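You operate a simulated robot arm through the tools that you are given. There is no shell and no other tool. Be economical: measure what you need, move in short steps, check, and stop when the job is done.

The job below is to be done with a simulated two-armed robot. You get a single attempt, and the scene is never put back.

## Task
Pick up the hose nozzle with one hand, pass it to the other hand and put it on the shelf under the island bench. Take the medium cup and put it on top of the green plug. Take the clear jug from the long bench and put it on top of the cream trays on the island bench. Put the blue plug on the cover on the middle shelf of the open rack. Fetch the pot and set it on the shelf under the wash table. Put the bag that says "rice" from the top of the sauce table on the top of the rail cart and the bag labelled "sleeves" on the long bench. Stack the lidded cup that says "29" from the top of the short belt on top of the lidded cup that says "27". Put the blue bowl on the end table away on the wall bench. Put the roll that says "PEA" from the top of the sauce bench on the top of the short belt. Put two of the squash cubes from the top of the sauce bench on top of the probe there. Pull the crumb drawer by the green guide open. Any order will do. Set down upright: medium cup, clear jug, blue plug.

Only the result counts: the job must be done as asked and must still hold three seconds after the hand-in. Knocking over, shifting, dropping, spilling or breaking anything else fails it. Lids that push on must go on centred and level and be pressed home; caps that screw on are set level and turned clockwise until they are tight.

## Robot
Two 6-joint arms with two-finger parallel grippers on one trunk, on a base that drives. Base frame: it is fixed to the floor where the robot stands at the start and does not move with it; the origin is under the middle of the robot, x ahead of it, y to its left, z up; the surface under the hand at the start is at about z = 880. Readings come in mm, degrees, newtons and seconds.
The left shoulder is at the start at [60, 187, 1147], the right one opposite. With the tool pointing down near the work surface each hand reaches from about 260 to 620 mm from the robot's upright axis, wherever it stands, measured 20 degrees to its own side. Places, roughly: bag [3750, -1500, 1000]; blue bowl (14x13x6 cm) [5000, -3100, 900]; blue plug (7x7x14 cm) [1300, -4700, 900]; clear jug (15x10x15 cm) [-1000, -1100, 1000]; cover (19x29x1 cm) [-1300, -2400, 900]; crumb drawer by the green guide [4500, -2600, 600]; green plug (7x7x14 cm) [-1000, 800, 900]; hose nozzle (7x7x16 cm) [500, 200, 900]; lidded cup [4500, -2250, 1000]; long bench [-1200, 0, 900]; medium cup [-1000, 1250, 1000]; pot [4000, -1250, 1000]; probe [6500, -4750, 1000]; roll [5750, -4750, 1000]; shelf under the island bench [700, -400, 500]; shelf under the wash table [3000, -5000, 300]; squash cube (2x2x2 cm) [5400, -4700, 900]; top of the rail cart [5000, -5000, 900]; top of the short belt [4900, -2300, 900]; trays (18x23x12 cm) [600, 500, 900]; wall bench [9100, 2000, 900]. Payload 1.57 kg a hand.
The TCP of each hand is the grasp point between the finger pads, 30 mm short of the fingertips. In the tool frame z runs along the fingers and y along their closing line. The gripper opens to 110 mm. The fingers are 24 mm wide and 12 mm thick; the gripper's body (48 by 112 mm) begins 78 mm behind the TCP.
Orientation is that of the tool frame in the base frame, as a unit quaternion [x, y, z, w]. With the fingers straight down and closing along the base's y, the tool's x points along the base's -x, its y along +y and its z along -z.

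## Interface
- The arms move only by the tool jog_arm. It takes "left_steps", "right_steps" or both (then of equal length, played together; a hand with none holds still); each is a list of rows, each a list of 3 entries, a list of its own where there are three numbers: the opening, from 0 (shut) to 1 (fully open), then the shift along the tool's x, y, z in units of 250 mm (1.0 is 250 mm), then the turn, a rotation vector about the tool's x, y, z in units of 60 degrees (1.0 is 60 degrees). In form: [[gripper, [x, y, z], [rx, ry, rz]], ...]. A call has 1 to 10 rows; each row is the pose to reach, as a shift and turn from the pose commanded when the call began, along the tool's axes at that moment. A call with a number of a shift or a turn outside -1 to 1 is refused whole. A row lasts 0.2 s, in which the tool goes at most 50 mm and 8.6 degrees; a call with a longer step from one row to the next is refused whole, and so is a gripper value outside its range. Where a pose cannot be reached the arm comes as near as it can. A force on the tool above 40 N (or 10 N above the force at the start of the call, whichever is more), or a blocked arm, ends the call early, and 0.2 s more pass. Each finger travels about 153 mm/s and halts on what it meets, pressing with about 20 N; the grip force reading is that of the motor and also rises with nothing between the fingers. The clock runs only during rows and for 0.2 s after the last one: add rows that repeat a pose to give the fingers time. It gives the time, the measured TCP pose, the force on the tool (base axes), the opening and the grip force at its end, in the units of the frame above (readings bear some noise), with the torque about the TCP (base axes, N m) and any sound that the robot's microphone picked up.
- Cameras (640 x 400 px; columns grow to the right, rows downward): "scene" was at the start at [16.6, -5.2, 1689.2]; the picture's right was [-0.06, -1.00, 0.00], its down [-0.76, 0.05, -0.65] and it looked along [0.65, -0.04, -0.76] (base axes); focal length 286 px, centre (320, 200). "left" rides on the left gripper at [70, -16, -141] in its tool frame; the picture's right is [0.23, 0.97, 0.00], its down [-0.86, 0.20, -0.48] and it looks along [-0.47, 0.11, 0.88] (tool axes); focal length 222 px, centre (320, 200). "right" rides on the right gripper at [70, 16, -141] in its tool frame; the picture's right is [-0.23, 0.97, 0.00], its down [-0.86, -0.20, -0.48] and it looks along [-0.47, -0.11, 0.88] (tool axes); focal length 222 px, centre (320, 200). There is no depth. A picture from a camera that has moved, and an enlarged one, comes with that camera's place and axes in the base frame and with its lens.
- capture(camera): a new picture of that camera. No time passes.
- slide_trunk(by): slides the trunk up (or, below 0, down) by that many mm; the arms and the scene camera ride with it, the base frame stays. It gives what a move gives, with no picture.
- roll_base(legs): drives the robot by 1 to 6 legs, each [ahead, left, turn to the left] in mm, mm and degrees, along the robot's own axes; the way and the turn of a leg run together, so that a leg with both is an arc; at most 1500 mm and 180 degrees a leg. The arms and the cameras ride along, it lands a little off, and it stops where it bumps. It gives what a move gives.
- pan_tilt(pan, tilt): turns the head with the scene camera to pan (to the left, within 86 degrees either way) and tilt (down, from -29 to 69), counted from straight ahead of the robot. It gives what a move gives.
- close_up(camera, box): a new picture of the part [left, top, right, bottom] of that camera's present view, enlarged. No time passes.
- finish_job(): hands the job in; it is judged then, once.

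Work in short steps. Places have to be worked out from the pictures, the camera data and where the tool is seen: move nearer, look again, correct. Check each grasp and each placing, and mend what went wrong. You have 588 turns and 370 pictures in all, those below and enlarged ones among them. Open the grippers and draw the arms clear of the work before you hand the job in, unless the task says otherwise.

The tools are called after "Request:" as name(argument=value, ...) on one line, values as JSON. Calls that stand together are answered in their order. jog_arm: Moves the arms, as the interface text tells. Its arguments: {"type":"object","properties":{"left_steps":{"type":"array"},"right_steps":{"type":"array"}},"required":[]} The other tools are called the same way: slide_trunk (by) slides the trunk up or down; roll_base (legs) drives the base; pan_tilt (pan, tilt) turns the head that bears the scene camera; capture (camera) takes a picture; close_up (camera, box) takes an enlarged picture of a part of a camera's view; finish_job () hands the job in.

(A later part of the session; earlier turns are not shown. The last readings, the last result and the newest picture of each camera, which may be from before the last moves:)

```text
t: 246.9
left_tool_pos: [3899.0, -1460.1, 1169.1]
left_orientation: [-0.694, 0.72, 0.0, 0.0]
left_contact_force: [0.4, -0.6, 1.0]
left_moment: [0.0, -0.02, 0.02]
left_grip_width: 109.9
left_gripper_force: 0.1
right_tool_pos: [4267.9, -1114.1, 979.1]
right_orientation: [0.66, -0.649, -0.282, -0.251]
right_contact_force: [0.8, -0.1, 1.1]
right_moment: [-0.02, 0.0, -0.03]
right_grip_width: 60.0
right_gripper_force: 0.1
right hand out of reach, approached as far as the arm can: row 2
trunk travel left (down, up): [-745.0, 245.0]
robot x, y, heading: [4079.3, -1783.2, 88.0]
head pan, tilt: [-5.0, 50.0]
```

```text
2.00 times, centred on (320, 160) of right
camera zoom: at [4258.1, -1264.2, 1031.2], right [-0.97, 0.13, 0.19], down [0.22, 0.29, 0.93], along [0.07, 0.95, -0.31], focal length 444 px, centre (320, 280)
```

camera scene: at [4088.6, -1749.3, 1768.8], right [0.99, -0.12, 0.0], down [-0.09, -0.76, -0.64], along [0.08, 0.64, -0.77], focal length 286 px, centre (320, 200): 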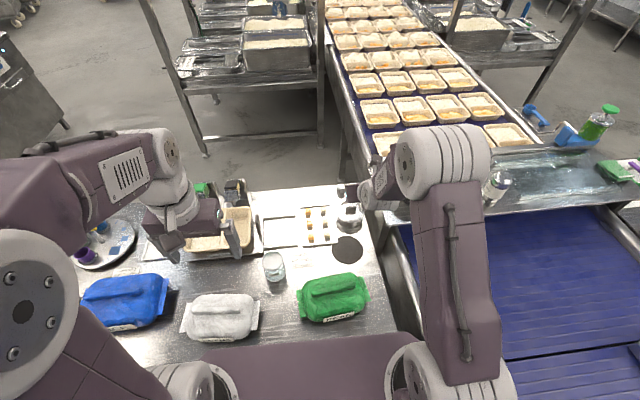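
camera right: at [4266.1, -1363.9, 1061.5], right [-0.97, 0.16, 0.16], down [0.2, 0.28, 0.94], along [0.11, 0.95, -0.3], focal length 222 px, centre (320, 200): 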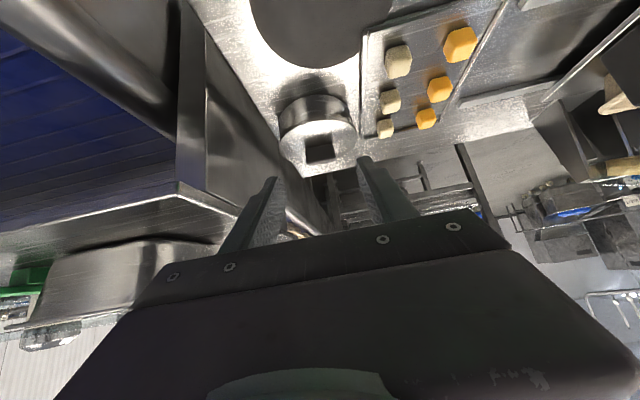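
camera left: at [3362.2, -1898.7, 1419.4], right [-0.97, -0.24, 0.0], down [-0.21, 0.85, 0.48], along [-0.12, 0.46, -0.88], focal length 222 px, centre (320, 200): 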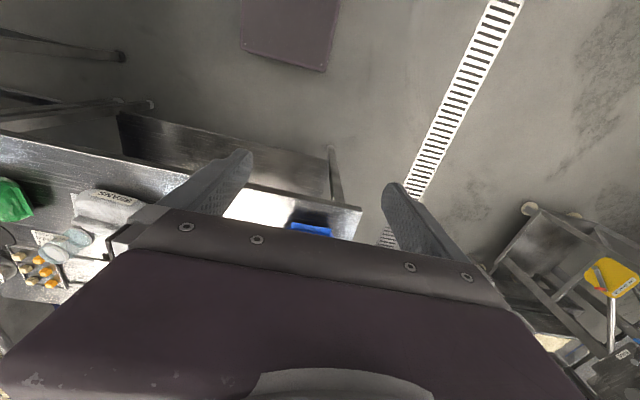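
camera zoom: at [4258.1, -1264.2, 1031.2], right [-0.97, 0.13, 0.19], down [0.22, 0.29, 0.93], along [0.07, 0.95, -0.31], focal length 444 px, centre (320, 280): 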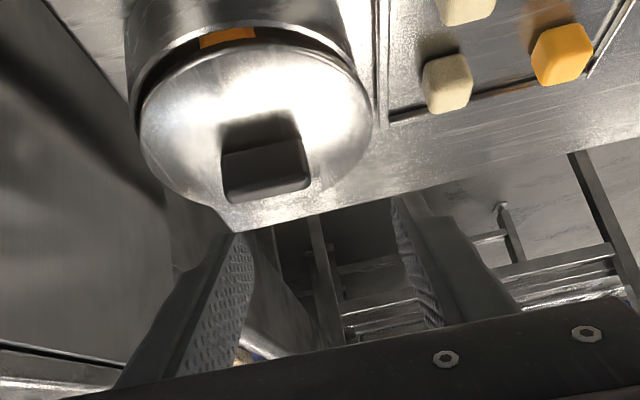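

Request:
jog_arm(right_steps=[[0.545, [0, -0.068, 0], [0.022, 0, 0]], [0.545, [0.06, -0.068, 0.04], [0.044, 0, 0]], [0.545, [0.06, -0.068, 0.04], [0.044, 0, 0]]])

Request:
close_up(camera="right", box=[200, 60, 440, 260])

```text
t: 247.7
left_tool_pos: [3899.3, -1459.7, 1167.8]
left_orientation: [-0.695, 0.719, -0.001, 0.0]
left_contact_force: [1.1, -0.3, 1.0]
left_moment: [-0.01, 0.01, -0.01]
left_grip_width: 109.9
left_gripper_force: 0.0
right_tool_pos: [4285.0, -1117.7, 959.0]
right_orientation: [0.657, -0.654, -0.269, -0.261]
right_contact_force: [0.8, 0.2, -0.6]
right_moment: [0.0, 0.0, -0.01]
right_grip_width: 60.2
right_gripper_force: 0.1
trunk travel left (down, up): [-745.0, 245.0]
robot x, y, heading: [4078.7, -1785.8, 88.2]
head pan, tilt: [-5.0, 50.0]
```

```text
2.00 times, centred on (320, 160) of right
camera zoom: at [4269.7, -1266.6, 1013.4], right [-0.97, 0.16, 0.17], down [0.21, 0.28, 0.94], along [0.1, 0.95, -0.31], focal length 444 px, centre (320, 280)
```

zoom: 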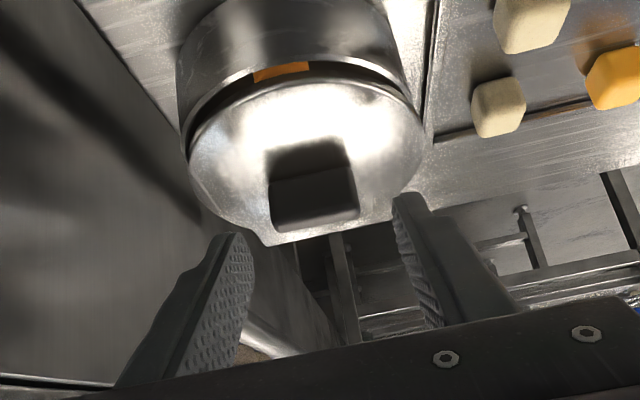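

Knob is between the fingers. I lower 9 mm and close on it.

Request:
jog_arm(right_steps=[[0.545, [0.0255, 0, 0.0255], [0, 0, 0]], [0.545, [0.0255, 0, 0.0255], [0, 0, 0]], [0.1, [0.0255, 0, 0.0255], [0, 0, 0]], [0.1, [0.0255, 0, 0.0255], [0, 0, 0]]])

Request:
close_up(camera="right", box=[200, 60, 440, 260])

```text
t: 248.7
left_tool_pos: [3899.8, -1460.8, 1169.0]
left_orientation: [-0.695, 0.719, 0.0, 0.0]
left_contact_force: [0.3, 0.0, -0.8]
left_moment: [-0.02, 0.0, 0.02]
left_grip_width: 109.8
left_gripper_force: 0.1
right_tool_pos: [4286.4, -1117.7, 952.3]
right_orientation: [0.656, -0.655, -0.268, -0.262]
right_contact_force: [0.0, -0.2, 0.2]
right_moment: [0.0, -0.01, 0.0]
right_grip_width: 10.9
right_gripper_force: 0.0
trunk travel left (down, up): [-745.0, 245.0]
robot x, y, heading: [4080.3, -1784.4, 87.8]
head pan, tilt: [-5.0, 50.0]
```

```text
2.00 times, centred on (320, 160) of right
camera zoom: at [4271.4, -1266.2, 1004.9], right [-0.97, 0.16, 0.17], down [0.21, 0.28, 0.94], along [0.1, 0.95, -0.31], focal length 444 px, centre (320, 280)
```

zoom: 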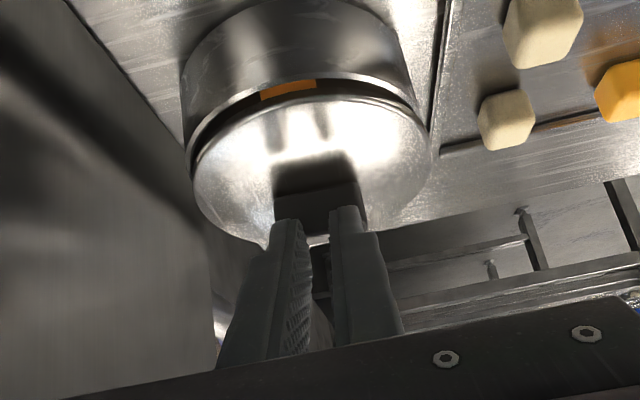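

The fingers closed just above the knob. I reopen, lower 15 mm and close again.

Request:
jog_arm(right_steps=[[0.6, [0, 0, 0], [0, 0, 0]], [0.6, [0, 0, 0], [0, 0, 0]], [0.6, [0.024, 0, 0.024], [0, 0, 0]], [0.6, [0.046, 0, 0.046], [0, 0, 0]], [0.6, [0.046, 0, 0.046], [0, 0, 0]]])

Request:
close_up(camera="right", box=[200, 60, 440, 260])

```text
t: 249.9
left_tool_pos: [3900.2, -1460.4, 1168.6]
left_orientation: [-0.695, 0.719, 0.0, -0.001]
left_contact_force: [-0.3, 0.7, -0.6]
left_moment: [0.0, 0.02, 0.01]
left_grip_width: 109.9
left_gripper_force: 0.0
right_tool_pos: [4280.8, -1124.1, 937.0]
right_orientation: [0.663, -0.658, -0.262, -0.24]
right_contact_force: [0.9, -0.2, -0.9]
right_moment: [-0.03, -0.02, 0.02]
right_grip_width: 65.7
right_gripper_force: 0.0
right hand out of reach, approached as far as the arm can: row 3, 4
trunk travel left (down, up): [-745.0, 245.0]
robot x, y, heading: [4084.0, -1781.5, 87.8]
head pan, tilt: [-5.0, 50.0]
```

```text
2.00 times, centred on (320, 160) of right
camera zoom: at [4269.9, -1271.3, 995.7], right [-0.97, 0.15, 0.18], down [0.22, 0.33, 0.92], along [0.08, 0.93, -0.35], focal length 444 px, centre (320, 280)
```

zoom: 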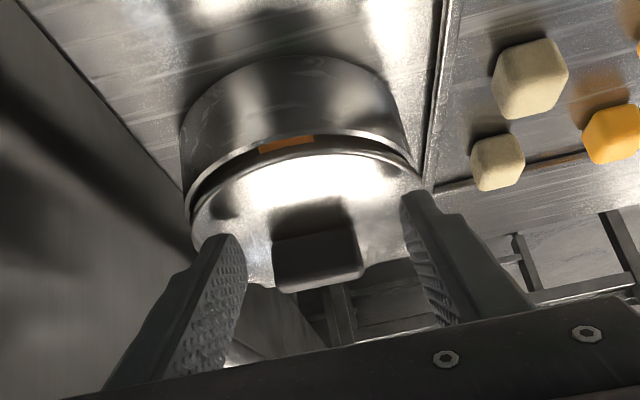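

Knob is between the fingers now; I close on it.

Request:
jog_arm(right_steps=[[0.1, [0, 0, 0], [0, 0, 0]], [0.1, [0, 0, 0], [0, 0, 0]], [0.1, [0, 0, 0], [0, 0, 0]]])

Request:
close_up(camera="right", box=[200, 60, 440, 260])

```text
t: 250.7
left_tool_pos: [3899.6, -1459.9, 1169.5]
left_orientation: [-0.695, 0.719, 0.0, 0.0]
left_contact_force: [0.0, 0.2, 0.3]
left_moment: [-0.02, 0.03, 0.01]
left_grip_width: 109.8
left_gripper_force: 0.1
right_tool_pos: [4283.2, -1124.0, 936.5]
right_orientation: [0.664, -0.658, -0.264, -0.239]
right_contact_force: [0.3, -0.7, -0.5]
right_moment: [0.03, 0.01, -0.01]
right_grip_width: 11.0
right_gripper_force: 0.1
trunk travel left (down, up): [-745.0, 245.0]
robot x, y, heading: [4086.5, -1787.1, 87.9]
head pan, tilt: [-5.0, 50.0]
```

```text
2.00 times, centred on (320, 160) of right
camera zoom: at [4269.9, -1271.1, 995.7], right [-0.97, 0.15, 0.18], down [0.22, 0.32, 0.92], along [0.08, 0.93, -0.35], focal length 444 px, centre (320, 280)
```

zoom: 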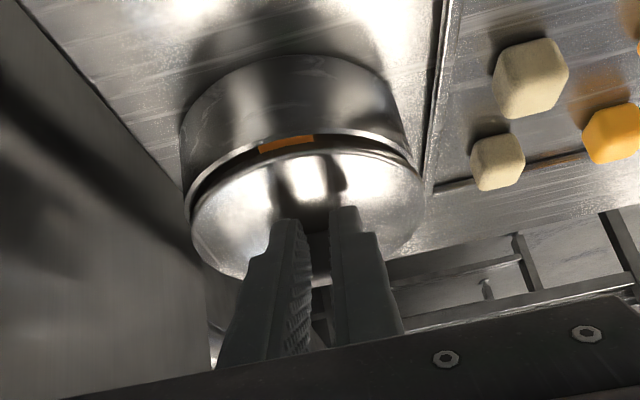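

Missed again: the knob is further north than the tips. I reopen, go 18 mm forward and close.

Request:
jog_arm(right_steps=[[0.6, [0, 0, 0], [0, 0, 0]], [0.6, [0, 0, 0], [0, 0, 0]], [0.6, [-0.03, 0, 0.03], [0, 0, 0]], [0.6, [-0.054, 0, 0.054], [0, 0, 0]], [0.6, [-0.054, 0, 0.054], [0, 0, 0]], [0.1, [-0.054, 0, 0.054], [0, 0, 0]], [0.1, [-0.054, 0, 0.054], [0, 0, 0]]])

Request:
close_up(camera="right", box=[200, 60, 440, 260])

```text
t: 252.3
left_tool_pos: [3900.8, -1460.8, 1168.1]
left_orientation: [-0.694, 0.72, 0.0, 0.0]
left_contact_force: [0.1, 0.7, 0.0]
left_moment: [0.0, 0.03, -0.01]
left_grip_width: 110.2
left_gripper_force: 0.1
right_tool_pos: [4284.8, -1099.8, 935.3]
right_orientation: [-0.655, 0.656, 0.268, 0.264]
right_contact_force: [5.0, 0.1, 5.0]
right_moment: [0.05, -0.19, -0.1]
right_grip_width: 39.4
right_gripper_force: 19.8
trunk travel left (down, up): [-745.0, 245.0]
robot x, y, heading: [4082.7, -1785.0, 87.8]
head pan, tilt: [-5.0, 50.0]
```

```text
2.00 times, centred on (320, 160) of right
camera zoom: at [4269.3, -1249.3, 987.7], right [-0.97, 0.16, 0.16], down [0.2, 0.28, 0.94], along [0.11, 0.95, -0.3], focal length 444 px, centre (320, 280)
```

zoom: 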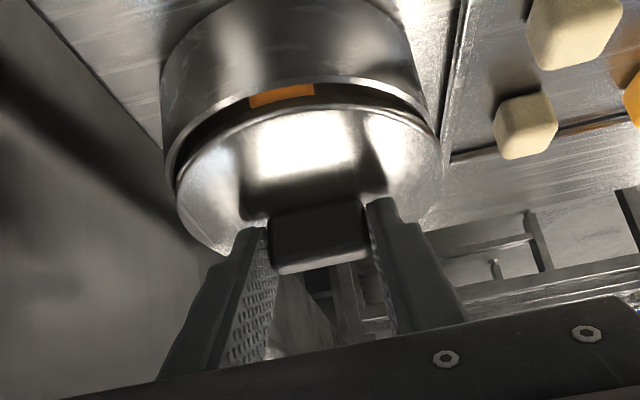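

Knob gripped (39.4 mm). I lift the lid 15 mm and look at the alignment with the body.

Request:
jog_arm(right_steps=[[0, [-0.021, 0, -0.021], [0, 0, 0]], [0, [-0.042, 0, -0.042], [0, 0, 0]], [0, [-0.042, 0, -0.042], [0, 0, 0]]])

Request:
close_up(camera="right", box=[200, 40, 440, 240])

Request:
close_up(camera="scene", box=[310, 140, 410, 220])

```text
t: 253.1
left_tool_pos: [3900.0, -1460.7, 1168.4]
left_orientation: [-0.695, 0.719, 0.0, 0.0]
left_contact_force: [0.2, -1.3, 0.5]
left_moment: [-0.01, -0.01, 0.01]
left_grip_width: 110.1
left_gripper_force: 0.1
right_tool_pos: [4283.8, -1099.3, 949.2]
right_orientation: [-0.654, 0.656, 0.267, 0.265]
right_contact_force: [0.3, -0.4, 0.2]
right_moment: [-0.05, 0.01, 0.02]
right_grip_width: 39.3
right_gripper_force: 20.1
trunk travel left (down, up): [-745.0, 245.0]
robot x, y, heading: [4083.0, -1788.1, 87.9]
head pan, tilt: [-5.0, 50.0]
```

```text
2.00 times, centred on (320, 140) of right
camera zoom: at [4267.7, -1249.0, 1001.5], right [-0.97, 0.16, 0.16], down [0.2, 0.28, 0.94], along [0.11, 0.95, -0.31], focal length 444 px, centre (320, 320)
```

zoom: 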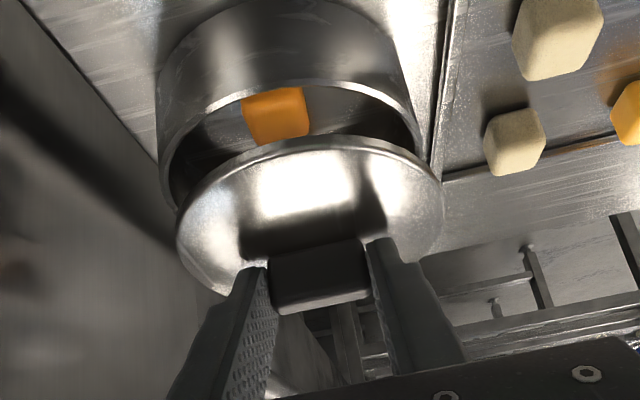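

```text
5.00 times, centred on (360, 180) of scene
camera zoom: at [4087.9, -1768.3, 1658.7], right [0.99, -0.12, 0.0], down [-0.09, -0.76, -0.64], along [0.08, 0.64, -0.77], focal length 1432 px, centre (120, 300)
```

zoom: 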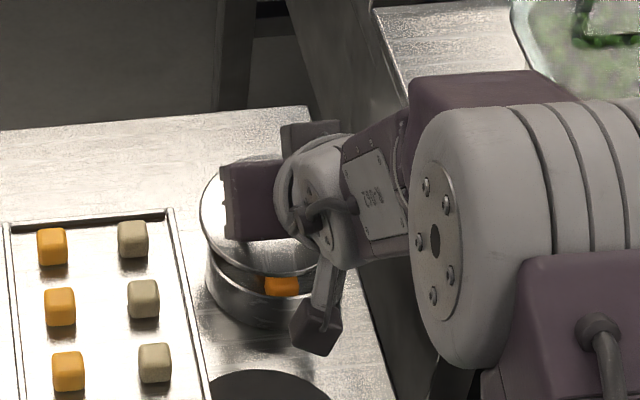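

Request:
close_up(camera="right", box=[270, 30, 430, 170])

```text
2.86 times, centred on (350, 100) of right
camera zoom: at [4267.7, -1249.0, 1001.5], right [-0.97, 0.16, 0.16], down [0.2, 0.28, 0.94], along [0.11, 0.95, -0.31], focal length 635 px, centre (234, 486)
```

zoom: 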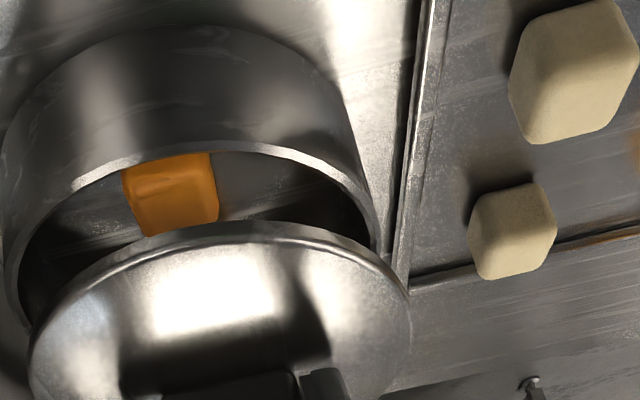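

The sauce table turns out lower (~860), which explains the earlier misses. The lid needs ~11 mm to the south; I shift it and check before lowering.

Request:
jog_arm(right_steps=[[0, [0.033, 0, -0.033], [0, 0, 0]], [0, [0.05, 0, -0.016], [0, 0, 0]], [0, [0.05, 0, -0.016], [0, 0, 0]]])

Request:
close_up(camera="right", box=[220, 30, 420, 190])

```text
t: 253.9
left_tool_pos: [3900.3, -1459.0, 1168.2]
left_orientation: [-0.695, 0.719, 0.0, 0.0]
left_contact_force: [-0.3, -0.2, -0.9]
left_moment: [-0.02, 0.03, -0.02]
left_grip_width: 109.9
left_gripper_force: 0.0
right_tool_pos: [4284.4, -1109.4, 943.3]
right_orientation: [-0.655, 0.656, 0.268, 0.262]
right_contact_force: [-0.1, 0.0, -1.0]
right_moment: [-0.02, 0.0, 0.02]
right_grip_width: 39.4
right_gripper_force: 19.7
trunk travel left (down, up): [-745.0, 245.0]
robot x, y, heading: [4081.6, -1784.9, 88.0]
head pan, tilt: [-5.0, 50.0]
```

```text
2.50 times, centred on (320, 110) of right
camera zoom: at [4269.8, -1260.2, 996.3], right [-0.97, 0.16, 0.17], down [0.21, 0.28, 0.94], along [0.1, 0.95, -0.31], focal length 555 px, centre (320, 425)
```

zoom: 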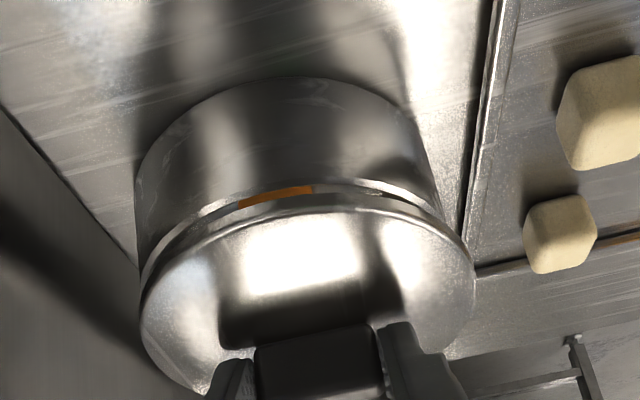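

Nearly concentric (need ~1.5 mm east, 1.3 mm south). I apply that and lower until contact.

Request:
jog_arm(right_steps=[[0, [0.004, -0.006, -0.004], [0, 0, 0]], [0, [0.016, -0.006, 0.008], [0, 0, 0]], [0, [0.027, -0.006, 0.019], [0, 0, 0]], [0, [0.036, -0.006, 0.028], [0, 0, 0]]])

Request:
close_up(camera="right", box=[220, 30, 420, 190])

```text
t: 254.9
left_tool_pos: [3899.4, -1462.1, 1169.6]
left_orientation: [-0.695, 0.719, 0.0, 0.001]
left_contact_force: [-0.2, 0.4, -0.1]
left_moment: [-0.01, 0.03, 0.0]
left_grip_width: 110.1
left_gripper_force: 0.1
right_tool_pos: [4287.1, -1109.5, 937.4]
right_orientation: [0.656, -0.653, -0.271, -0.263]
right_contact_force: [-0.4, 0.4, 14.0]
right_moment: [-0.52, 0.05, 0.0]
right_grip_width: 39.4
right_gripper_force: 20.3
trunk travel left (down, up): [-745.0, 245.0]
robot x, y, heading: [4081.5, -1786.0, 88.0]
head pan, tilt: [-5.0, 50.0]
```

```text
2.50 times, centred on (320, 110) of right
camera zoom: at [4271.7, -1261.3, 988.3], right [-0.97, 0.16, 0.17], down [0.21, 0.28, 0.94], along [0.1, 0.95, -0.3], focal length 555 px, centre (320, 425)
```

zoom: 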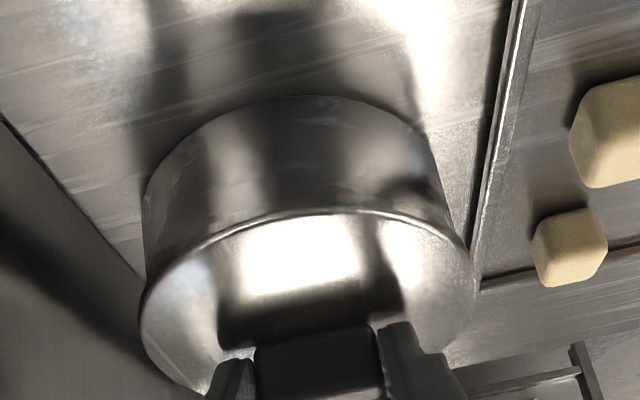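

Contact at 14 N. The lid still looks ~2 mm west; I nudge it east and press.

Request:
jog_arm(right_steps=[[0, [-0.006, -0.008, -0.006], [0, 0, 0]], [0, [0.006, -0.008, 0.006], [0, 0, 0]], [0, [0.016, -0.008, 0.016], [0, 0, 0]], [0, [0.024, -0.008, 0.024], [0, 0, 0]]])

Request:
close_up(camera="right", box=[220, 30, 420, 190])

```text
t: 255.9
left_tool_pos: [3897.1, -1464.5, 1170.5]
left_orientation: [-0.694, 0.72, 0.0, 0.001]
left_contact_force: [0.1, -0.1, 0.2]
left_moment: [-0.02, 0.0, -0.02]
left_grip_width: 110.0
left_gripper_force: 0.1
right_tool_pos: [4286.0, -1110.6, 931.3]
right_orientation: [0.655, -0.652, -0.274, -0.267]
right_contact_force: [-4.8, 5.0, 33.9]
right_moment: [0.37, -0.24, 0.07]
right_grip_width: 39.4
right_gripper_force: 19.9
trunk travel left (down, up): [-745.0, 245.0]
robot x, y, heading: [4083.0, -1785.4, 88.2]
head pan, tilt: [-5.0, 50.0]
heard: snap
```

```text
2.50 times, centred on (320, 110) of right
camera zoom: at [4271.4, -1262.2, 982.5], right [-0.97, 0.15, 0.17], down [0.2, 0.27, 0.94], along [0.1, 0.95, -0.29], focal length 555 px, centre (320, 425)
```

zoom: 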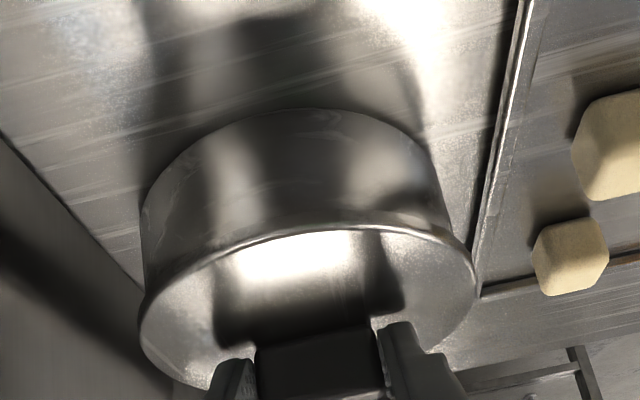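

Snap heard with 34 N: the lid is back on. I release the knob and withdraw upward.

Request:
jog_arm(right_steps=[[0.5, [-0.008, 0, -0.008], [0, 0, 0]], [0.6, [-0.008, 0, -0.008], [0, 0, 0]], [0.6, [-0.1, 0, -0.1], [0, 0, 0]], [0.6, [-0.2, 0, -0.25], [0, 0, 0]], [0.6, [-0.3, 0, -0.4], [0, 0, 0]]])

Request:
close_up(camera="right", box=[220, 60, 420, 220])

Request:
close_up(camera="scene", box=[310, 140, 410, 220])

```text
t: 257.1
left_tool_pos: [3898.0, -1461.2, 1169.5]
left_orientation: [-0.694, 0.72, 0.0, 0.0]
left_contact_force: [0.2, -0.5, 0.8]
left_moment: [-0.01, -0.02, 0.01]
left_grip_width: 110.0
left_gripper_force: 0.1
right_tool_pos: [4288.0, -1128.6, 1048.3]
right_orientation: [-0.653, 0.657, 0.266, 0.266]
right_contact_force: [-0.2, -0.3, -0.5]
right_moment: [0.0, 0.04, 0.0]
right_grip_width: 66.2
right_gripper_force: 0.0
trunk travel left (down, up): [-745.0, 245.0]
robot x, y, heading: [4083.3, -1783.6, 88.1]
head pan, tilt: [-5.0, 50.0]
```

```text
2.50 times, centred on (320, 140) of right
camera zoom: at [4271.4, -1278.9, 1099.8], right [-0.97, 0.17, 0.16], down [0.2, 0.28, 0.94], along [0.11, 0.95, -0.3], focal length 555 px, centre (320, 350)
```

zoom: 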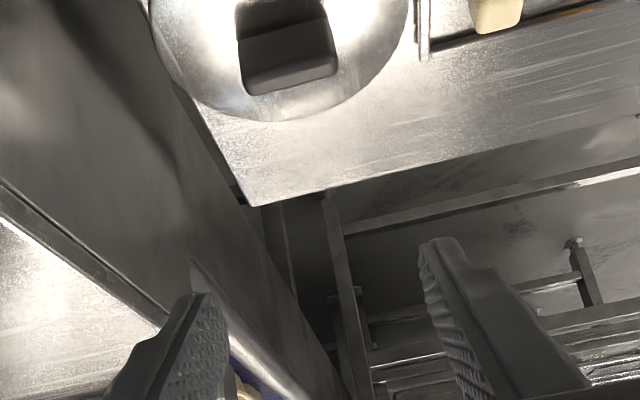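

```text
5.00 times, centred on (360, 180) of scene
camera zoom: at [4087.5, -1769.9, 1658.6], right [0.99, -0.12, 0.0], down [-0.09, -0.76, -0.64], along [0.08, 0.64, -0.77], focal length 1432 px, centre (120, 300)
```

zoom: 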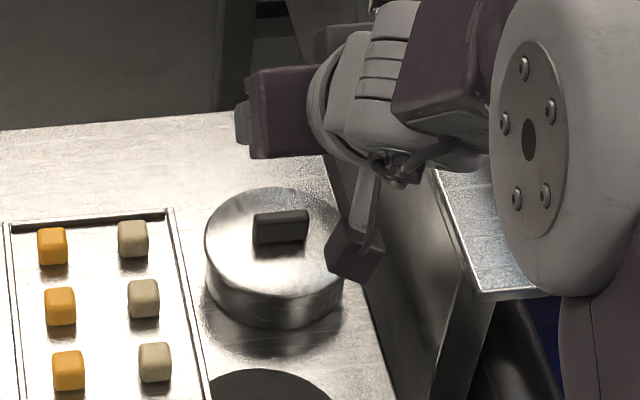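

Lid fully seated. Now the RICE bag. I return the right hand to tool-down, raise the trunk, and move the robot west.

Request:
jog_arm(right_steps=[[1, [-0.03, 0, -0.1], [0, 0.125, 0]], [1, [-0.06, 0, -0.2], [0, 0.25, 0]], [1, [-0.09, 0, -0.3], [0, 0.375, 0]], [1, [-0.12, 0, -0.4], [0, 0.5, 0]], [1, [-0.15, 0, -0.5], [0, 0.625, 0]], [1, [-0.18, 0, -0.6], [0, 0.75, 0]], [1, [-0.18, 0, -0.6], [0, 0.75, 0]]])

Request:
slide_trunk(by=110)

Request:
roll_base(legs=[[-60, 0, 0], [0, 370, 2]])

Request:
pan_tilt(pan=15, tilt=50)

Request:
capture(camera="scene")

```text
t: 258.7
left_tool_pos: [3899.9, -1459.4, 1169.1]
left_orientation: [-0.694, 0.72, 0.0, 0.0]
left_contact_force: [0.3, -0.6, 0.4]
left_moment: [0.01, -0.02, 0.05]
left_grip_width: 110.2
left_gripper_force: 0.0
right_tool_pos: [4286.8, -1232.4, 1175.4]
right_orientation: [0.707, -0.707, 0.005, 0.007]
right_contact_force: [0.2, -0.1, 0.2]
right_moment: [0.0, -0.01, -0.01]
right_grip_width: 109.8
right_gripper_force: 0.1
right hand out of reach, approached as far as the arm can: row 1, 2, 5, 6, 7
trunk travel left (down, up): [-745.0, 245.0]
robot x, y, heading: [4078.8, -1779.4, 88.0]
head pan, tilt: [-5.0, 50.0]
```

```text
t: 260.1
left_tool_pos: [3899.5, -1459.6, 1278.3]
left_orientation: [-0.695, 0.719, 0.0, 0.001]
left_contact_force: [0.1, 0.3, 0.1]
left_moment: [0.0, -0.02, 0.0]
left_grip_width: 109.7
left_gripper_force: 0.0
right_tool_pos: [4287.2, -1233.9, 1284.7]
right_orientation: [-0.706, 0.708, -0.004, -0.005]
right_contact_force: [-0.1, 0.1, 0.2]
right_moment: [-0.01, 0.01, -0.01]
right_grip_width: 110.2
right_gripper_force: 0.1
trunk travel left (down, up): [-855.0, 135.0]
robot x, y, heading: [4082.0, -1783.5, 87.9]
head pan, tilt: [-5.0, 50.0]
```

```text
t: 263.1
left_tool_pos: [3518.9, -1521.1, 1278.8]
left_orientation: [0.708, -0.707, 0.0, 0.001]
left_contact_force: [1.2, 0.3, 0.1]
left_moment: [0.03, 0.02, -0.01]
left_grip_width: 110.0
left_gripper_force: 0.1
right_tool_pos: [3899.0, -1278.6, 1285.2]
right_orientation: [0.72, -0.694, 0.004, 0.006]
right_contact_force: [-0.1, 0.8, 0.5]
right_moment: [-0.03, 0.0, 0.0]
right_grip_width: 109.9
right_gripper_force: 0.1
trunk travel left (down, up): [-855.0, 135.0]
robot x, y, heading: [3716.3, -1838.4, 90.1]
head pan, tilt: [-5.0, 50.0]
```

```text
t: 263.9
left_tool_pos: [3516.7, -1521.8, 1279.1]
left_orientation: [0.708, -0.706, -0.001, 0.0]
left_contact_force: [0.0, -0.5, 0.8]
left_moment: [0.0, -0.02, 0.0]
left_grip_width: 109.9
left_gripper_force: 0.0
right_tool_pos: [3894.8, -1279.0, 1284.4]
right_orientation: [0.72, -0.694, 0.005, 0.006]
right_contact_force: [-0.7, -0.3, 0.0]
right_moment: [-0.01, 0.02, -0.02]
right_grip_width: 110.2
right_gripper_force: 0.1
trunk travel left (down, up): [-855.0, 135.0]
robot x, y, heading: [3708.6, -1839.7, 90.0]
head pan, tilt: [15.0, 50.0]
```

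```text
218 pictures are left
camera scene: at [3689.3, -1824.4, 1768.8], right [0.97, 0.26, 0.0], down [0.2, -0.74, -0.64], along [-0.17, 0.62, -0.77], focal length 286 px, centre (320, 200)
```

scene: 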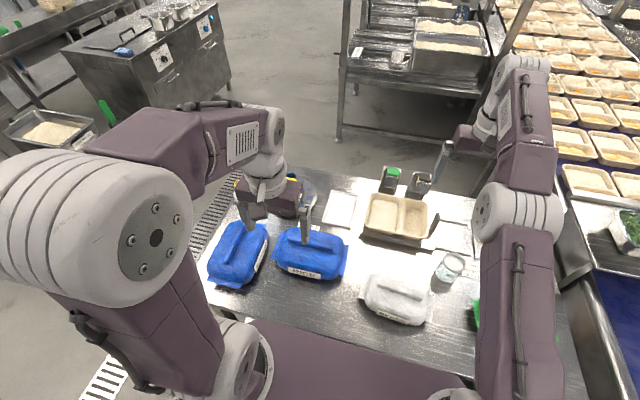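

Request:
close_up(camera="scene", box=[200, 200, 360, 300])

```text
4.00 times, centred on (280, 250) of scene
camera zoom: at [3689.3, -1824.4, 1768.8], right [0.97, 0.26, 0.0], down [0.2, -0.74, -0.64], along [-0.17, 0.62, -0.77], focal length 1146 px, centre (480, 0)
```

zoom: 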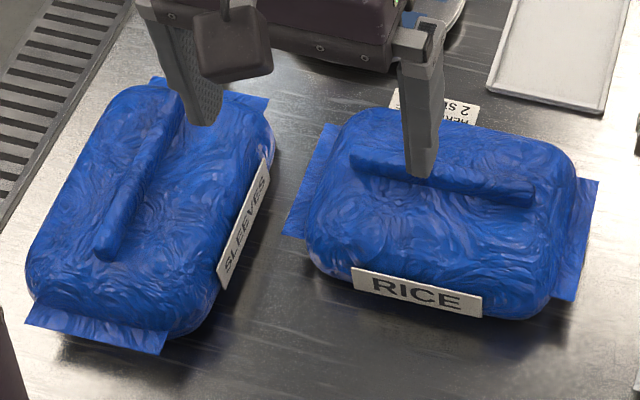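

The west bag reads SLEEVES — good. I bring the left hand over the RICE bag's ridge, turning the wrist 90° so the fingers close across it.

Request:
jog_arm(left_steps=[[1, [-0.1, -0.005, 0.06], [0, 0, 0.14]], [1, [-0.2, -0.01, 0.12], [0, 0, 0.28]], [1, [-0.3, -0.015, 0.18], [0, 0, 0.42]], [1, [-0.4, -0.02, 0.24], [0, 0, 0.56]], [1, [-0.5, -0.025, 0.3], [0, 0, 0.7]], [1, [-0.6, -0.03, 0.36], [0, 0, 0.84]], [1, [-0.696, -0.036, 0.42], [0, 0, 0.98]]])

Request:
jog_arm(left_steps=[[1, [0, 0, 0], [0, 0, 0.14]], [1, [0, 0, 0], [0, 0, 0.28]], [1, [0, 0, 0], [0, 0, 0.42]], [1, [0, 0, 0], [0, 0, 0.52]], [1, [0, 0, 0], [0, 0, 0.52]]])

Request:
capture(camera="left")

```text
t: 265.5
left_tool_pos: [3526.5, -1345.2, 1172.6]
left_orientation: [-0.268, 0.964, -0.001, 0.0]
left_contact_force: [0.2, 0.4, 0.2]
left_moment: [-0.02, -0.03, 0.01]
left_grip_width: 109.9
left_gripper_force: 0.2
right_tool_pos: [3895.4, -1277.4, 1285.7]
right_orientation: [0.72, -0.694, 0.005, 0.006]
right_contact_force: [-0.2, 0.7, 0.3]
right_moment: [-0.02, 0.03, -0.01]
right_grip_width: 110.1
right_gripper_force: 0.0
trunk travel left (down, up): [-855.0, 135.0]
robot x, y, heading: [3711.2, -1838.0, 90.4]
head pan, tilt: [15.0, 50.0]
```

```text
t: 266.7
left_tool_pos: [3526.3, -1346.0, 1173.6]
left_orientation: [0.0, 1.0, 0.0, 0.0]
left_contact_force: [0.3, 0.7, 0.6]
left_moment: [-0.02, 0.01, 0.0]
left_grip_width: 109.9
left_gripper_force: 0.0
right_tool_pos: [3896.6, -1279.0, 1285.5]
right_orientation: [0.719, -0.695, 0.005, 0.006]
right_contact_force: [0.2, 0.2, 0.1]
right_moment: [-0.01, 0.02, 0.0]
right_grip_width: 110.0
right_gripper_force: 0.0
trunk travel left (down, up): [-855.0, 135.0]
robot x, y, heading: [3710.3, -1842.1, 90.2]
head pan, tilt: [15.0, 50.0]
```

```text
216 pictures are left
camera left: at [3457.9, -1360.8, 1314.1], right [-0.23, 0.97, 0.0], down [0.86, 0.2, 0.48], along [0.47, 0.11, -0.88], focal length 222 px, centre (320, 200)
```

left: 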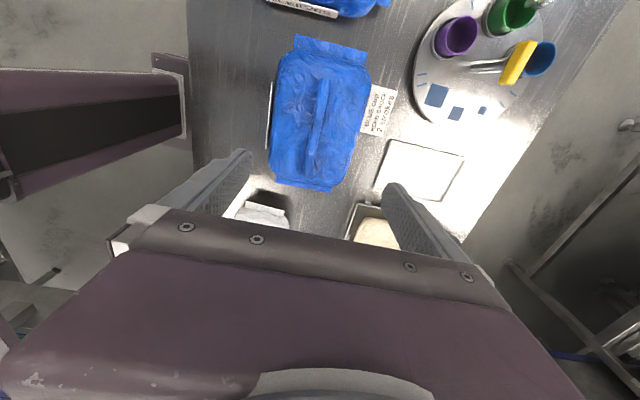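

The ridge is centred (3518, −1348), top z≈938. I descend with the fingers half open, watching force, then close.

Request:
jog_arm(left_steps=[[0.5, [0.033, -0.01, 0.18], [0, 0, -0.058]], [0.5, [0.033, -0.01, 0.36], [0, 0, -0.058]], [0.5, [0.033, -0.01, 0.54], [0, 0, -0.058]], [0.5, [0.033, -0.01, 0.7], [0, 0, -0.058]], [0.5, [0.033, -0.01, 0.82], [0, 0, -0.058]], [0.5, [0.033, -0.01, 0.88], [0, 0, -0.058]], [0.5, [0.033, -0.01, 0.914], [0, 0, -0.058]], [0, [0.033, -0.01, 0.914], [0, 0, -0.058]], [0, [0.033, -0.01, 0.914], [0, 0, -0.058]]])

Request:
capture(camera="left")

```text
t: 268.0
left_tool_pos: [3516.7, -1351.7, 969.6]
left_orientation: [-0.031, 1.0, 0.0, -0.001]
left_contact_force: [1.2, -0.4, 0.0]
left_moment: [-0.02, -0.02, -0.07]
left_grip_width: 54.9
left_gripper_force: 0.1
right_tool_pos: [3897.2, -1282.5, 1286.2]
right_orientation: [0.719, -0.695, 0.004, 0.005]
right_contact_force: [0.1, 0.1, -0.9]
right_moment: [0.01, -0.01, -0.01]
right_grip_width: 110.1
right_gripper_force: 0.0
trunk travel left (down, up): [-855.0, 135.0]
robot x, y, heading: [3713.8, -1838.0, 90.1]
head pan, tilt: [15.0, 50.0]
stopped in row 6 (left hand): the force on the tool passed its limit at 57 N (the readings are from after the stop); the commanded pose is now the measured one
```

```text
215 pictures are left
camera left: at [3450.0, -1369.6, 1110.6], right [-0.29, 0.96, 0.0], down [0.84, 0.25, 0.48], along [0.46, 0.14, -0.88], focal length 222 px, centre (320, 200)
```

left: 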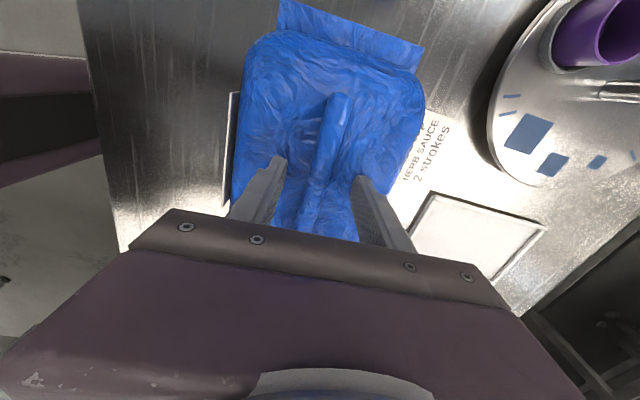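

The fingertips rested on the bag's top beside the ridge (TCP ≈ 966). I close there.

Request:
jog_arm(left_steps=[[0.5, [0, 0, 0.01], [0, 0, 0]], [0, [0, 0, 0.01], [0, 0, 0]], [0, [0, 0, 0.01], [0, 0, 0]], [0, [0, 0, 0.01], [0, 0, 0]]])

Request:
close_up(camera="left", box=[200, 60, 460, 260])

```text
t: 269.0
left_tool_pos: [3517.5, -1353.5, 970.3]
left_orientation: [-0.03, 1.0, 0.002, -0.001]
left_contact_force: [-1.9, -10.3, 36.8]
left_moment: [-0.77, -0.33, -0.81]
left_grip_width: 16.7
left_gripper_force: 20.0
right_tool_pos: [3897.4, -1284.4, 1287.5]
right_orientation: [0.72, -0.694, 0.002, 0.004]
right_contact_force: [0.0, 0.3, 0.3]
right_moment: [-0.02, -0.03, -0.01]
right_grip_width: 109.9
right_gripper_force: 0.0
trunk travel left (down, up): [-855.0, 135.0]
robot x, y, heading: [3707.1, -1841.1, 89.8]
head pan, tilt: [15.0, 50.0]
```

```text
2.00 times, centred on (330, 160) of left
camera zoom: at [3450.7, -1372.8, 1110.3], right [-0.29, 0.96, 0.0], down [0.84, 0.25, 0.48], along [0.46, 0.14, -0.88], focal length 444 px, centre (300, 280)
```

zoom: 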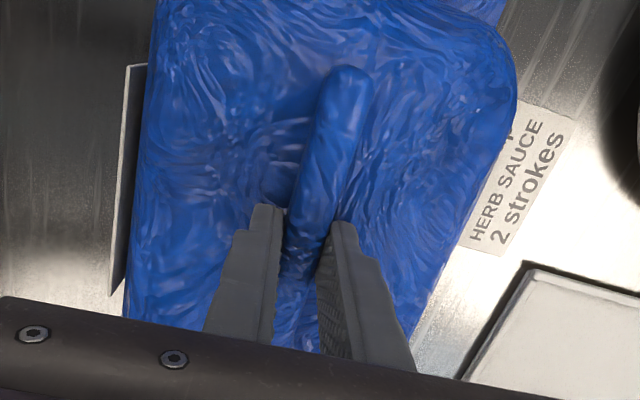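

Ridge gripped (16.7 mm). I lift and check it comes.

Request:
jog_arm(left_steps=[[0, [0, 0, -0.02], [0, 0, 0]], [0, [0, 0, -0.08], [0, 0, 0]], [0, [0, 0, -0.2], [0, 0, 0]], [0, [0, 0, -0.35], [0, 0, 0]], [0, [0, 0, -0.5], [0, 0, 0]], [0, [0, 0, -0.62], [0, 0, 0]]])

Request:
capture(camera="scene")

```text
t: 270.4
left_tool_pos: [3517.2, -1349.7, 1122.2]
left_orientation: [-0.031, 1.0, -0.001, 0.0]
left_contact_force: [-0.6, 0.5, 0.7]
left_moment: [0.0, 0.0, 0.02]
left_grip_width: 0.0
left_gripper_force: 20.1
right_tool_pos: [3895.6, -1280.2, 1285.2]
right_orientation: [0.72, -0.694, 0.004, 0.006]
right_contact_force: [0.0, -0.4, 0.3]
right_moment: [0.02, 0.01, 0.01]
right_grip_width: 109.9
right_gripper_force: 0.0
trunk travel left (down, up): [-855.0, 135.0]
robot x, y, heading: [3709.0, -1837.5, 90.1]
head pan, tilt: [15.0, 50.0]
```

```text
213 pictures are left
camera scene: at [3690.5, -1825.3, 1768.8], right [0.97, 0.26, 0.0], down [0.2, -0.74, -0.64], along [-0.17, 0.62, -0.77], focal length 286 px, centre (320, 200)
```

scene: 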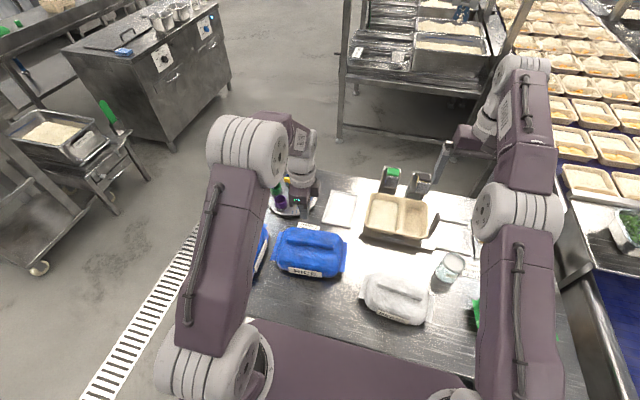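

It slipped off: closing from wide open rode up the bag's curved top. I retry with the fingers barely wider than the ridge so the tips go down right beside it.

Request:
jog_arm(left_steps=[[0.26, [0, -0.008, 0.1], [0, 0, 0]], [0.26, [0, -0.008, 0.25], [0, 0, 0]], [0.26, [0, -0.008, 0.4], [0, 0, 0]], [0.26, [0, -0.008, 0.52], [0, 0, 0]], [0.26, [0, -0.008, 0.52], [0, 0, 0]]])

Request:
close_up(camera="left", box=[200, 60, 460, 260])

```text
t: 271.6
left_tool_pos: [3516.6, -1350.0, 991.4]
left_orientation: [-0.031, 1.0, -0.002, 0.0]
left_contact_force: [0.4, 0.4, 0.7]
left_moment: [-0.02, 0.02, 0.0]
left_grip_width: 28.3
left_gripper_force: 0.0
right_tool_pos: [3897.1, -1278.4, 1284.9]
right_orientation: [0.719, -0.694, 0.004, 0.005]
right_contact_force: [0.5, 0.2, 0.8]
right_moment: [0.0, -0.03, -0.02]
right_grip_width: 109.9
right_gripper_force: 0.1
trunk travel left (down, up): [-855.0, 135.0]
robot x, y, heading: [3711.6, -1834.0, 89.8]
head pan, tilt: [15.0, 50.0]
```

```text
2.00 times, centred on (330, 160) of left
camera zoom: at [3449.2, -1369.0, 1132.0], right [-0.29, 0.96, 0.0], down [0.84, 0.25, 0.48], along [0.46, 0.14, -0.88], focal length 444 px, centre (300, 280)
```

zoom: 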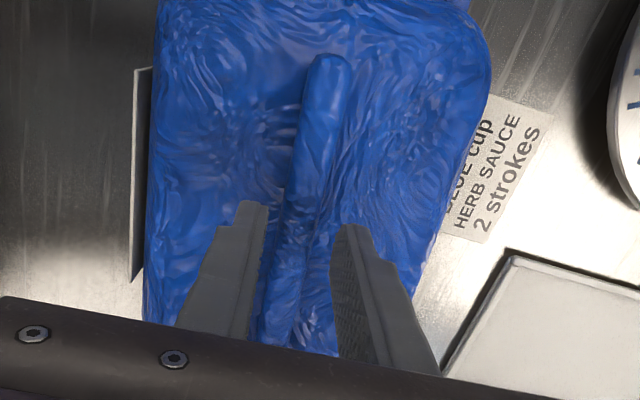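

Ridge is ~2.5 mm south of centre; I correct, descend to touch, and close while holding light down-pressure.

Request:
jog_arm(left_steps=[[0.26, [0, -0.01, 0.03], [0, 0, 0]], [0.26, [0, -0.01, 0.06], [0, 0, 0]], [0.26, [0, -0.01, 0.085], [0, 0, 0]], [0.26, [0, -0.01, 0.1], [0, 0, 0]], [0.26, [0, -0.01, 0.11], [0, 0, 0]]])

```text
t: 272.8
left_tool_pos: [3516.5, -1350.9, 970.5]
left_orientation: [-0.031, 1.0, 0.005, 0.0]
left_contact_force: [-1.3, -4.3, 29.8]
left_moment: [-0.79, -0.1, -0.09]
left_grip_width: 32.2
left_gripper_force: 2.0
right_tool_pos: [3897.2, -1281.3, 1285.8]
right_orientation: [0.72, -0.694, 0.004, 0.005]
right_contact_force: [-1.4, 0.3, 0.6]
right_moment: [-0.04, 0.0, -0.03]
right_grip_width: 109.8
right_gripper_force: 0.0
trunk travel left (down, up): [-855.0, 135.0]
robot x, y, heading: [3710.6, -1840.1, 90.0]
head pan, tilt: [15.0, 50.0]
stopped in row 5 (left hand): the force on the tool passed its limit at 42 N (the readings are from after the stop); the commanded pose is now the measured one
```

Contact is on the south finger only, so the ridge lies further south. I rise, shift 7 mm south and look.

Request:
jog_arm(left_steps=[[0.3, [0, 0, -0.06], [0, 0, 0]], [0.3, [0, -0.03, -0.06], [0, 0, 0]], [0.3, [0, -0.03, -0.06], [0, 0, 0]]])

Request:
close_up(camera="left", box=[220, 100, 420, 240])

```text
t: 273.6
left_tool_pos: [3518.8, -1356.9, 983.1]
left_orientation: [-0.031, 1.0, 0.004, 0.0]
left_contact_force: [0.5, -0.5, -0.5]
left_moment: [0.0, -0.01, 0.01]
left_grip_width: 33.0
left_gripper_force: 0.0
right_tool_pos: [3895.6, -1278.8, 1284.0]
right_orientation: [0.72, -0.694, 0.004, 0.005]
right_contact_force: [-0.5, 0.4, -0.5]
right_moment: [0.03, 0.01, -0.01]
right_grip_width: 109.9
right_gripper_force: 0.1
trunk travel left (down, up): [-855.0, 135.0]
robot x, y, heading: [3712.6, -1835.9, 90.0]
head pan, tilt: [15.0, 50.0]
```

```text
2.86 times, centred on (320, 170) of left
camera zoom: at [3449.8, -1377.2, 1122.2], right [-0.29, 0.96, 0.01], down [0.84, 0.25, 0.48], along [0.46, 0.14, -0.88], focal length 635 px, centre (320, 286)
```

zoom: 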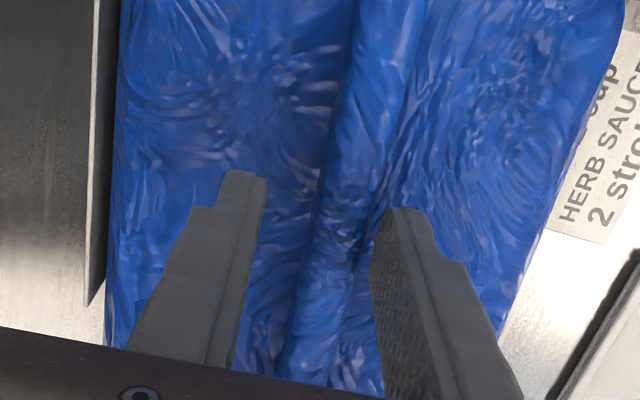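

Now ridge is ~5.5 mm north of centre, so the previous alignment was in fact right. I recentre, press down firmly, close, and lift gently while watching width.

Request:
jog_arm(left_steps=[[0.24, [0, 0.022, 0], [0, 0, 0]], [0.24, [0, 0.022, 0.03], [0, 0, 0]], [0.24, [0, 0.022, 0.05], [0, 0, 0]], [0.24, [0, 0.022, 0.062], [0, 0, 0]], [0, [0, 0.022, 0.062], [0, 0, 0]], [0, [0, 0.022, 0.062], [0, 0, 0]]])

Request:
jog_arm(left_steps=[[0, [0, 0, -0.02], [0, 0, 0]], [0, [0, 0, -0.04], [0, 0, 0]], [0, [0, 0, -0.06], [0, 0, 0]]])

Request:
close_up(camera="left", box=[220, 100, 420, 240])

```text
t: 275.1
left_tool_pos: [3517.4, -1352.9, 970.4]
left_orientation: [-0.032, 0.999, 0.007, 0.0]
left_contact_force: [-0.9, -5.6, 25.5]
left_moment: [-1.01, -0.43, 0.66]
left_grip_width: 16.1
left_gripper_force: 19.9
right_tool_pos: [3896.9, -1281.7, 1285.6]
right_orientation: [0.72, -0.694, 0.004, 0.004]
right_contact_force: [-0.2, 0.2, 0.9]
right_moment: [0.02, -0.01, -0.02]
right_grip_width: 110.1
right_gripper_force: 0.1
trunk travel left (down, up): [-855.0, 135.0]
robot x, y, heading: [3710.2, -1839.6, 90.1]
head pan, tilt: [15.0, 50.0]
stopped in row 6 (left hand): the force on the tool passed its limit at 41 N (the readings are from after the stop); the commanded pose is now the measured one
```

```text
t: 275.9
left_tool_pos: [3516.2, -1351.8, 982.0]
left_orientation: [-0.031, 0.999, 0.005, 0.0]
left_contact_force: [-0.9, -0.4, 0.5]
left_moment: [-0.16, -0.02, -0.05]
left_grip_width: 15.7
left_gripper_force: 19.6
right_tool_pos: [3896.1, -1277.7, 1284.7]
right_orientation: [0.72, -0.694, 0.005, 0.006]
right_contact_force: [-0.6, 0.4, 0.1]
right_moment: [-0.01, -0.01, -0.02]
right_grip_width: 110.1
right_gripper_force: 0.0
trunk travel left (down, up): [-855.0, 135.0]
robot x, y, heading: [3710.5, -1835.3, 89.8]
head pan, tilt: [15.0, 50.0]
```

```text
2.86 times, centred on (320, 170) of left
camera zoom: at [3448.7, -1371.7, 1122.2], right [-0.29, 0.96, 0.01], down [0.84, 0.25, 0.48], along [0.46, 0.15, -0.88], focal length 635 px, centre (320, 286)
```

zoom: 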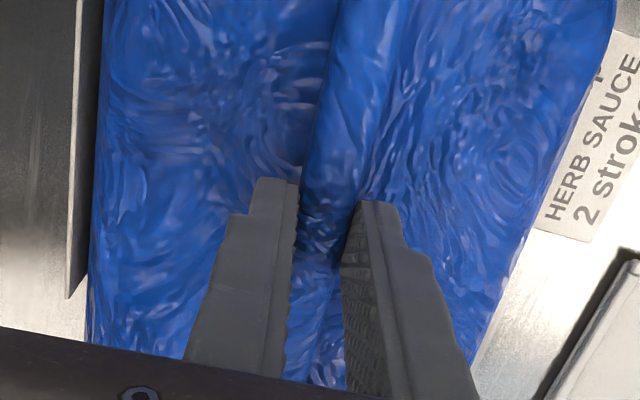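

Request:
jog_arm(left_steps=[[0, [0, 0, -0.04], [0, 0, 0]], [0, [0, 0, -0.08], [0, 0, 0]], [0, [0, 0, -0.14], [0, 0, 0]]])

Request:
close_up(camera="scene", box=[220, 170, 380, 290])

```text
t: 276.7
left_tool_pos: [3517.6, -1353.5, 1018.8]
left_orientation: [-0.032, 0.999, 0.006, 0.0]
left_contact_force: [0.5, 0.4, 0.2]
left_moment: [0.02, -0.01, -0.03]
left_grip_width: 0.0
left_gripper_force: 20.4
right_tool_pos: [3895.9, -1280.5, 1285.6]
right_orientation: [0.72, -0.694, 0.005, 0.005]
right_contact_force: [0.5, -0.5, -0.6]
right_moment: [0.01, 0.0, 0.0]
right_grip_width: 109.9
right_gripper_force: 0.1
trunk travel left (down, up): [-855.0, 135.0]
robot x, y, heading: [3710.2, -1836.7, 89.9]
head pan, tilt: [15.0, 50.0]
```

```text
3.33 times, centred on (300, 230) of scene
camera zoom: at [3690.7, -1825.4, 1769.0], right [0.97, 0.26, 0.0], down [0.2, -0.74, -0.64], along [-0.17, 0.62, -0.77], focal length 955 px, centre (387, 100)
```

zoom: 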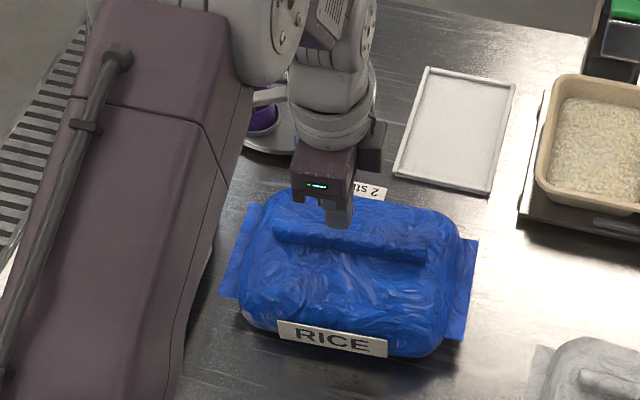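

It slipped once more. I want to know the load: I regrip and raise only 2–3 mm to read the weight.

Request:
jog_arm(left_steps=[[0.24, [0, 0.004, 0.06], [0, 0, 0]], [0.24, [0, 0.004, 0.13], [0, 0, 0]], [0.24, [0, 0.004, 0.17], [0, 0, 0]], [0.24, [0, 0.004, 0.187], [0, 0, 0]], [0, [0, 0.004, 0.19], [0, 0, 0]], [0, [0, 0.004, 0.19], [0, 0, 0]], [0, [0, 0.004, 0.18], [0, 0, 0]]])

Request:
jog_arm(left_steps=[[0, [0, 0, -0.01], [0, 0, 0]]])

Request:
jog_arm(left_steps=[[0, [0, 0, -0.012], [0, 0, 0]]])

```text
t: 278.3
left_tool_pos: [3515.5, -1349.2, 970.8]
left_orientation: [-0.032, 0.999, 0.003, 0.0]
left_contact_force: [0.2, 0.4, 0.8]
left_moment: [-0.3, 0.28, 0.01]
left_grip_width: 16.2
left_gripper_force: 20.2
right_tool_pos: [3895.4, -1277.5, 1285.2]
right_orientation: [0.72, -0.694, 0.006, 0.005]
right_contact_force: [-0.4, -0.1, -0.8]
right_moment: [0.02, -0.01, -0.03]
right_grip_width: 110.3
right_gripper_force: 0.1
trunk travel left (down, up): [-855.0, 135.0]
robot x, y, heading: [3710.1, -1844.5, 90.2]
head pan, tilt: [15.0, 50.0]
```

```text
t: 278.7
left_tool_pos: [3517.1, -1349.5, 974.1]
left_orientation: [-0.031, 1.0, 0.004, 0.0]
left_contact_force: [-0.2, -0.3, -0.7]
left_moment: [-0.06, 0.09, 0.01]
left_grip_width: 16.2
left_gripper_force: 20.0
right_tool_pos: [3895.4, -1277.2, 1283.0]
right_orientation: [0.72, -0.694, 0.005, 0.006]
right_contact_force: [-0.3, -0.2, -0.8]
right_moment: [-0.03, 0.02, -0.02]
right_grip_width: 109.8
right_gripper_force: 0.0
trunk travel left (down, up): [-855.0, 135.0]
robot x, y, heading: [3711.2, -1837.9, 90.1]
head pan, tilt: [15.0, 50.0]
```

```text
t: 279.1
left_tool_pos: [3516.2, -1349.7, 976.9]
left_orientation: [-0.031, 1.0, 0.004, 0.0]
left_contact_force: [-0.8, 0.3, -10.6]
left_moment: [-0.04, -0.02, 0.03]
left_grip_width: 15.8
left_gripper_force: 19.9
right_tool_pos: [3894.4, -1277.6, 1283.3]
right_orientation: [0.72, -0.694, 0.005, 0.005]
right_contact_force: [0.1, 0.5, -0.2]
right_moment: [-0.01, 0.01, 0.01]
right_grip_width: 110.0
right_gripper_force: 0.0
trunk travel left (down, up): [-855.0, 135.0]
robot x, y, heading: [3712.0, -1838.2, 90.1]
head pan, tilt: [15.0, 50.0]
```

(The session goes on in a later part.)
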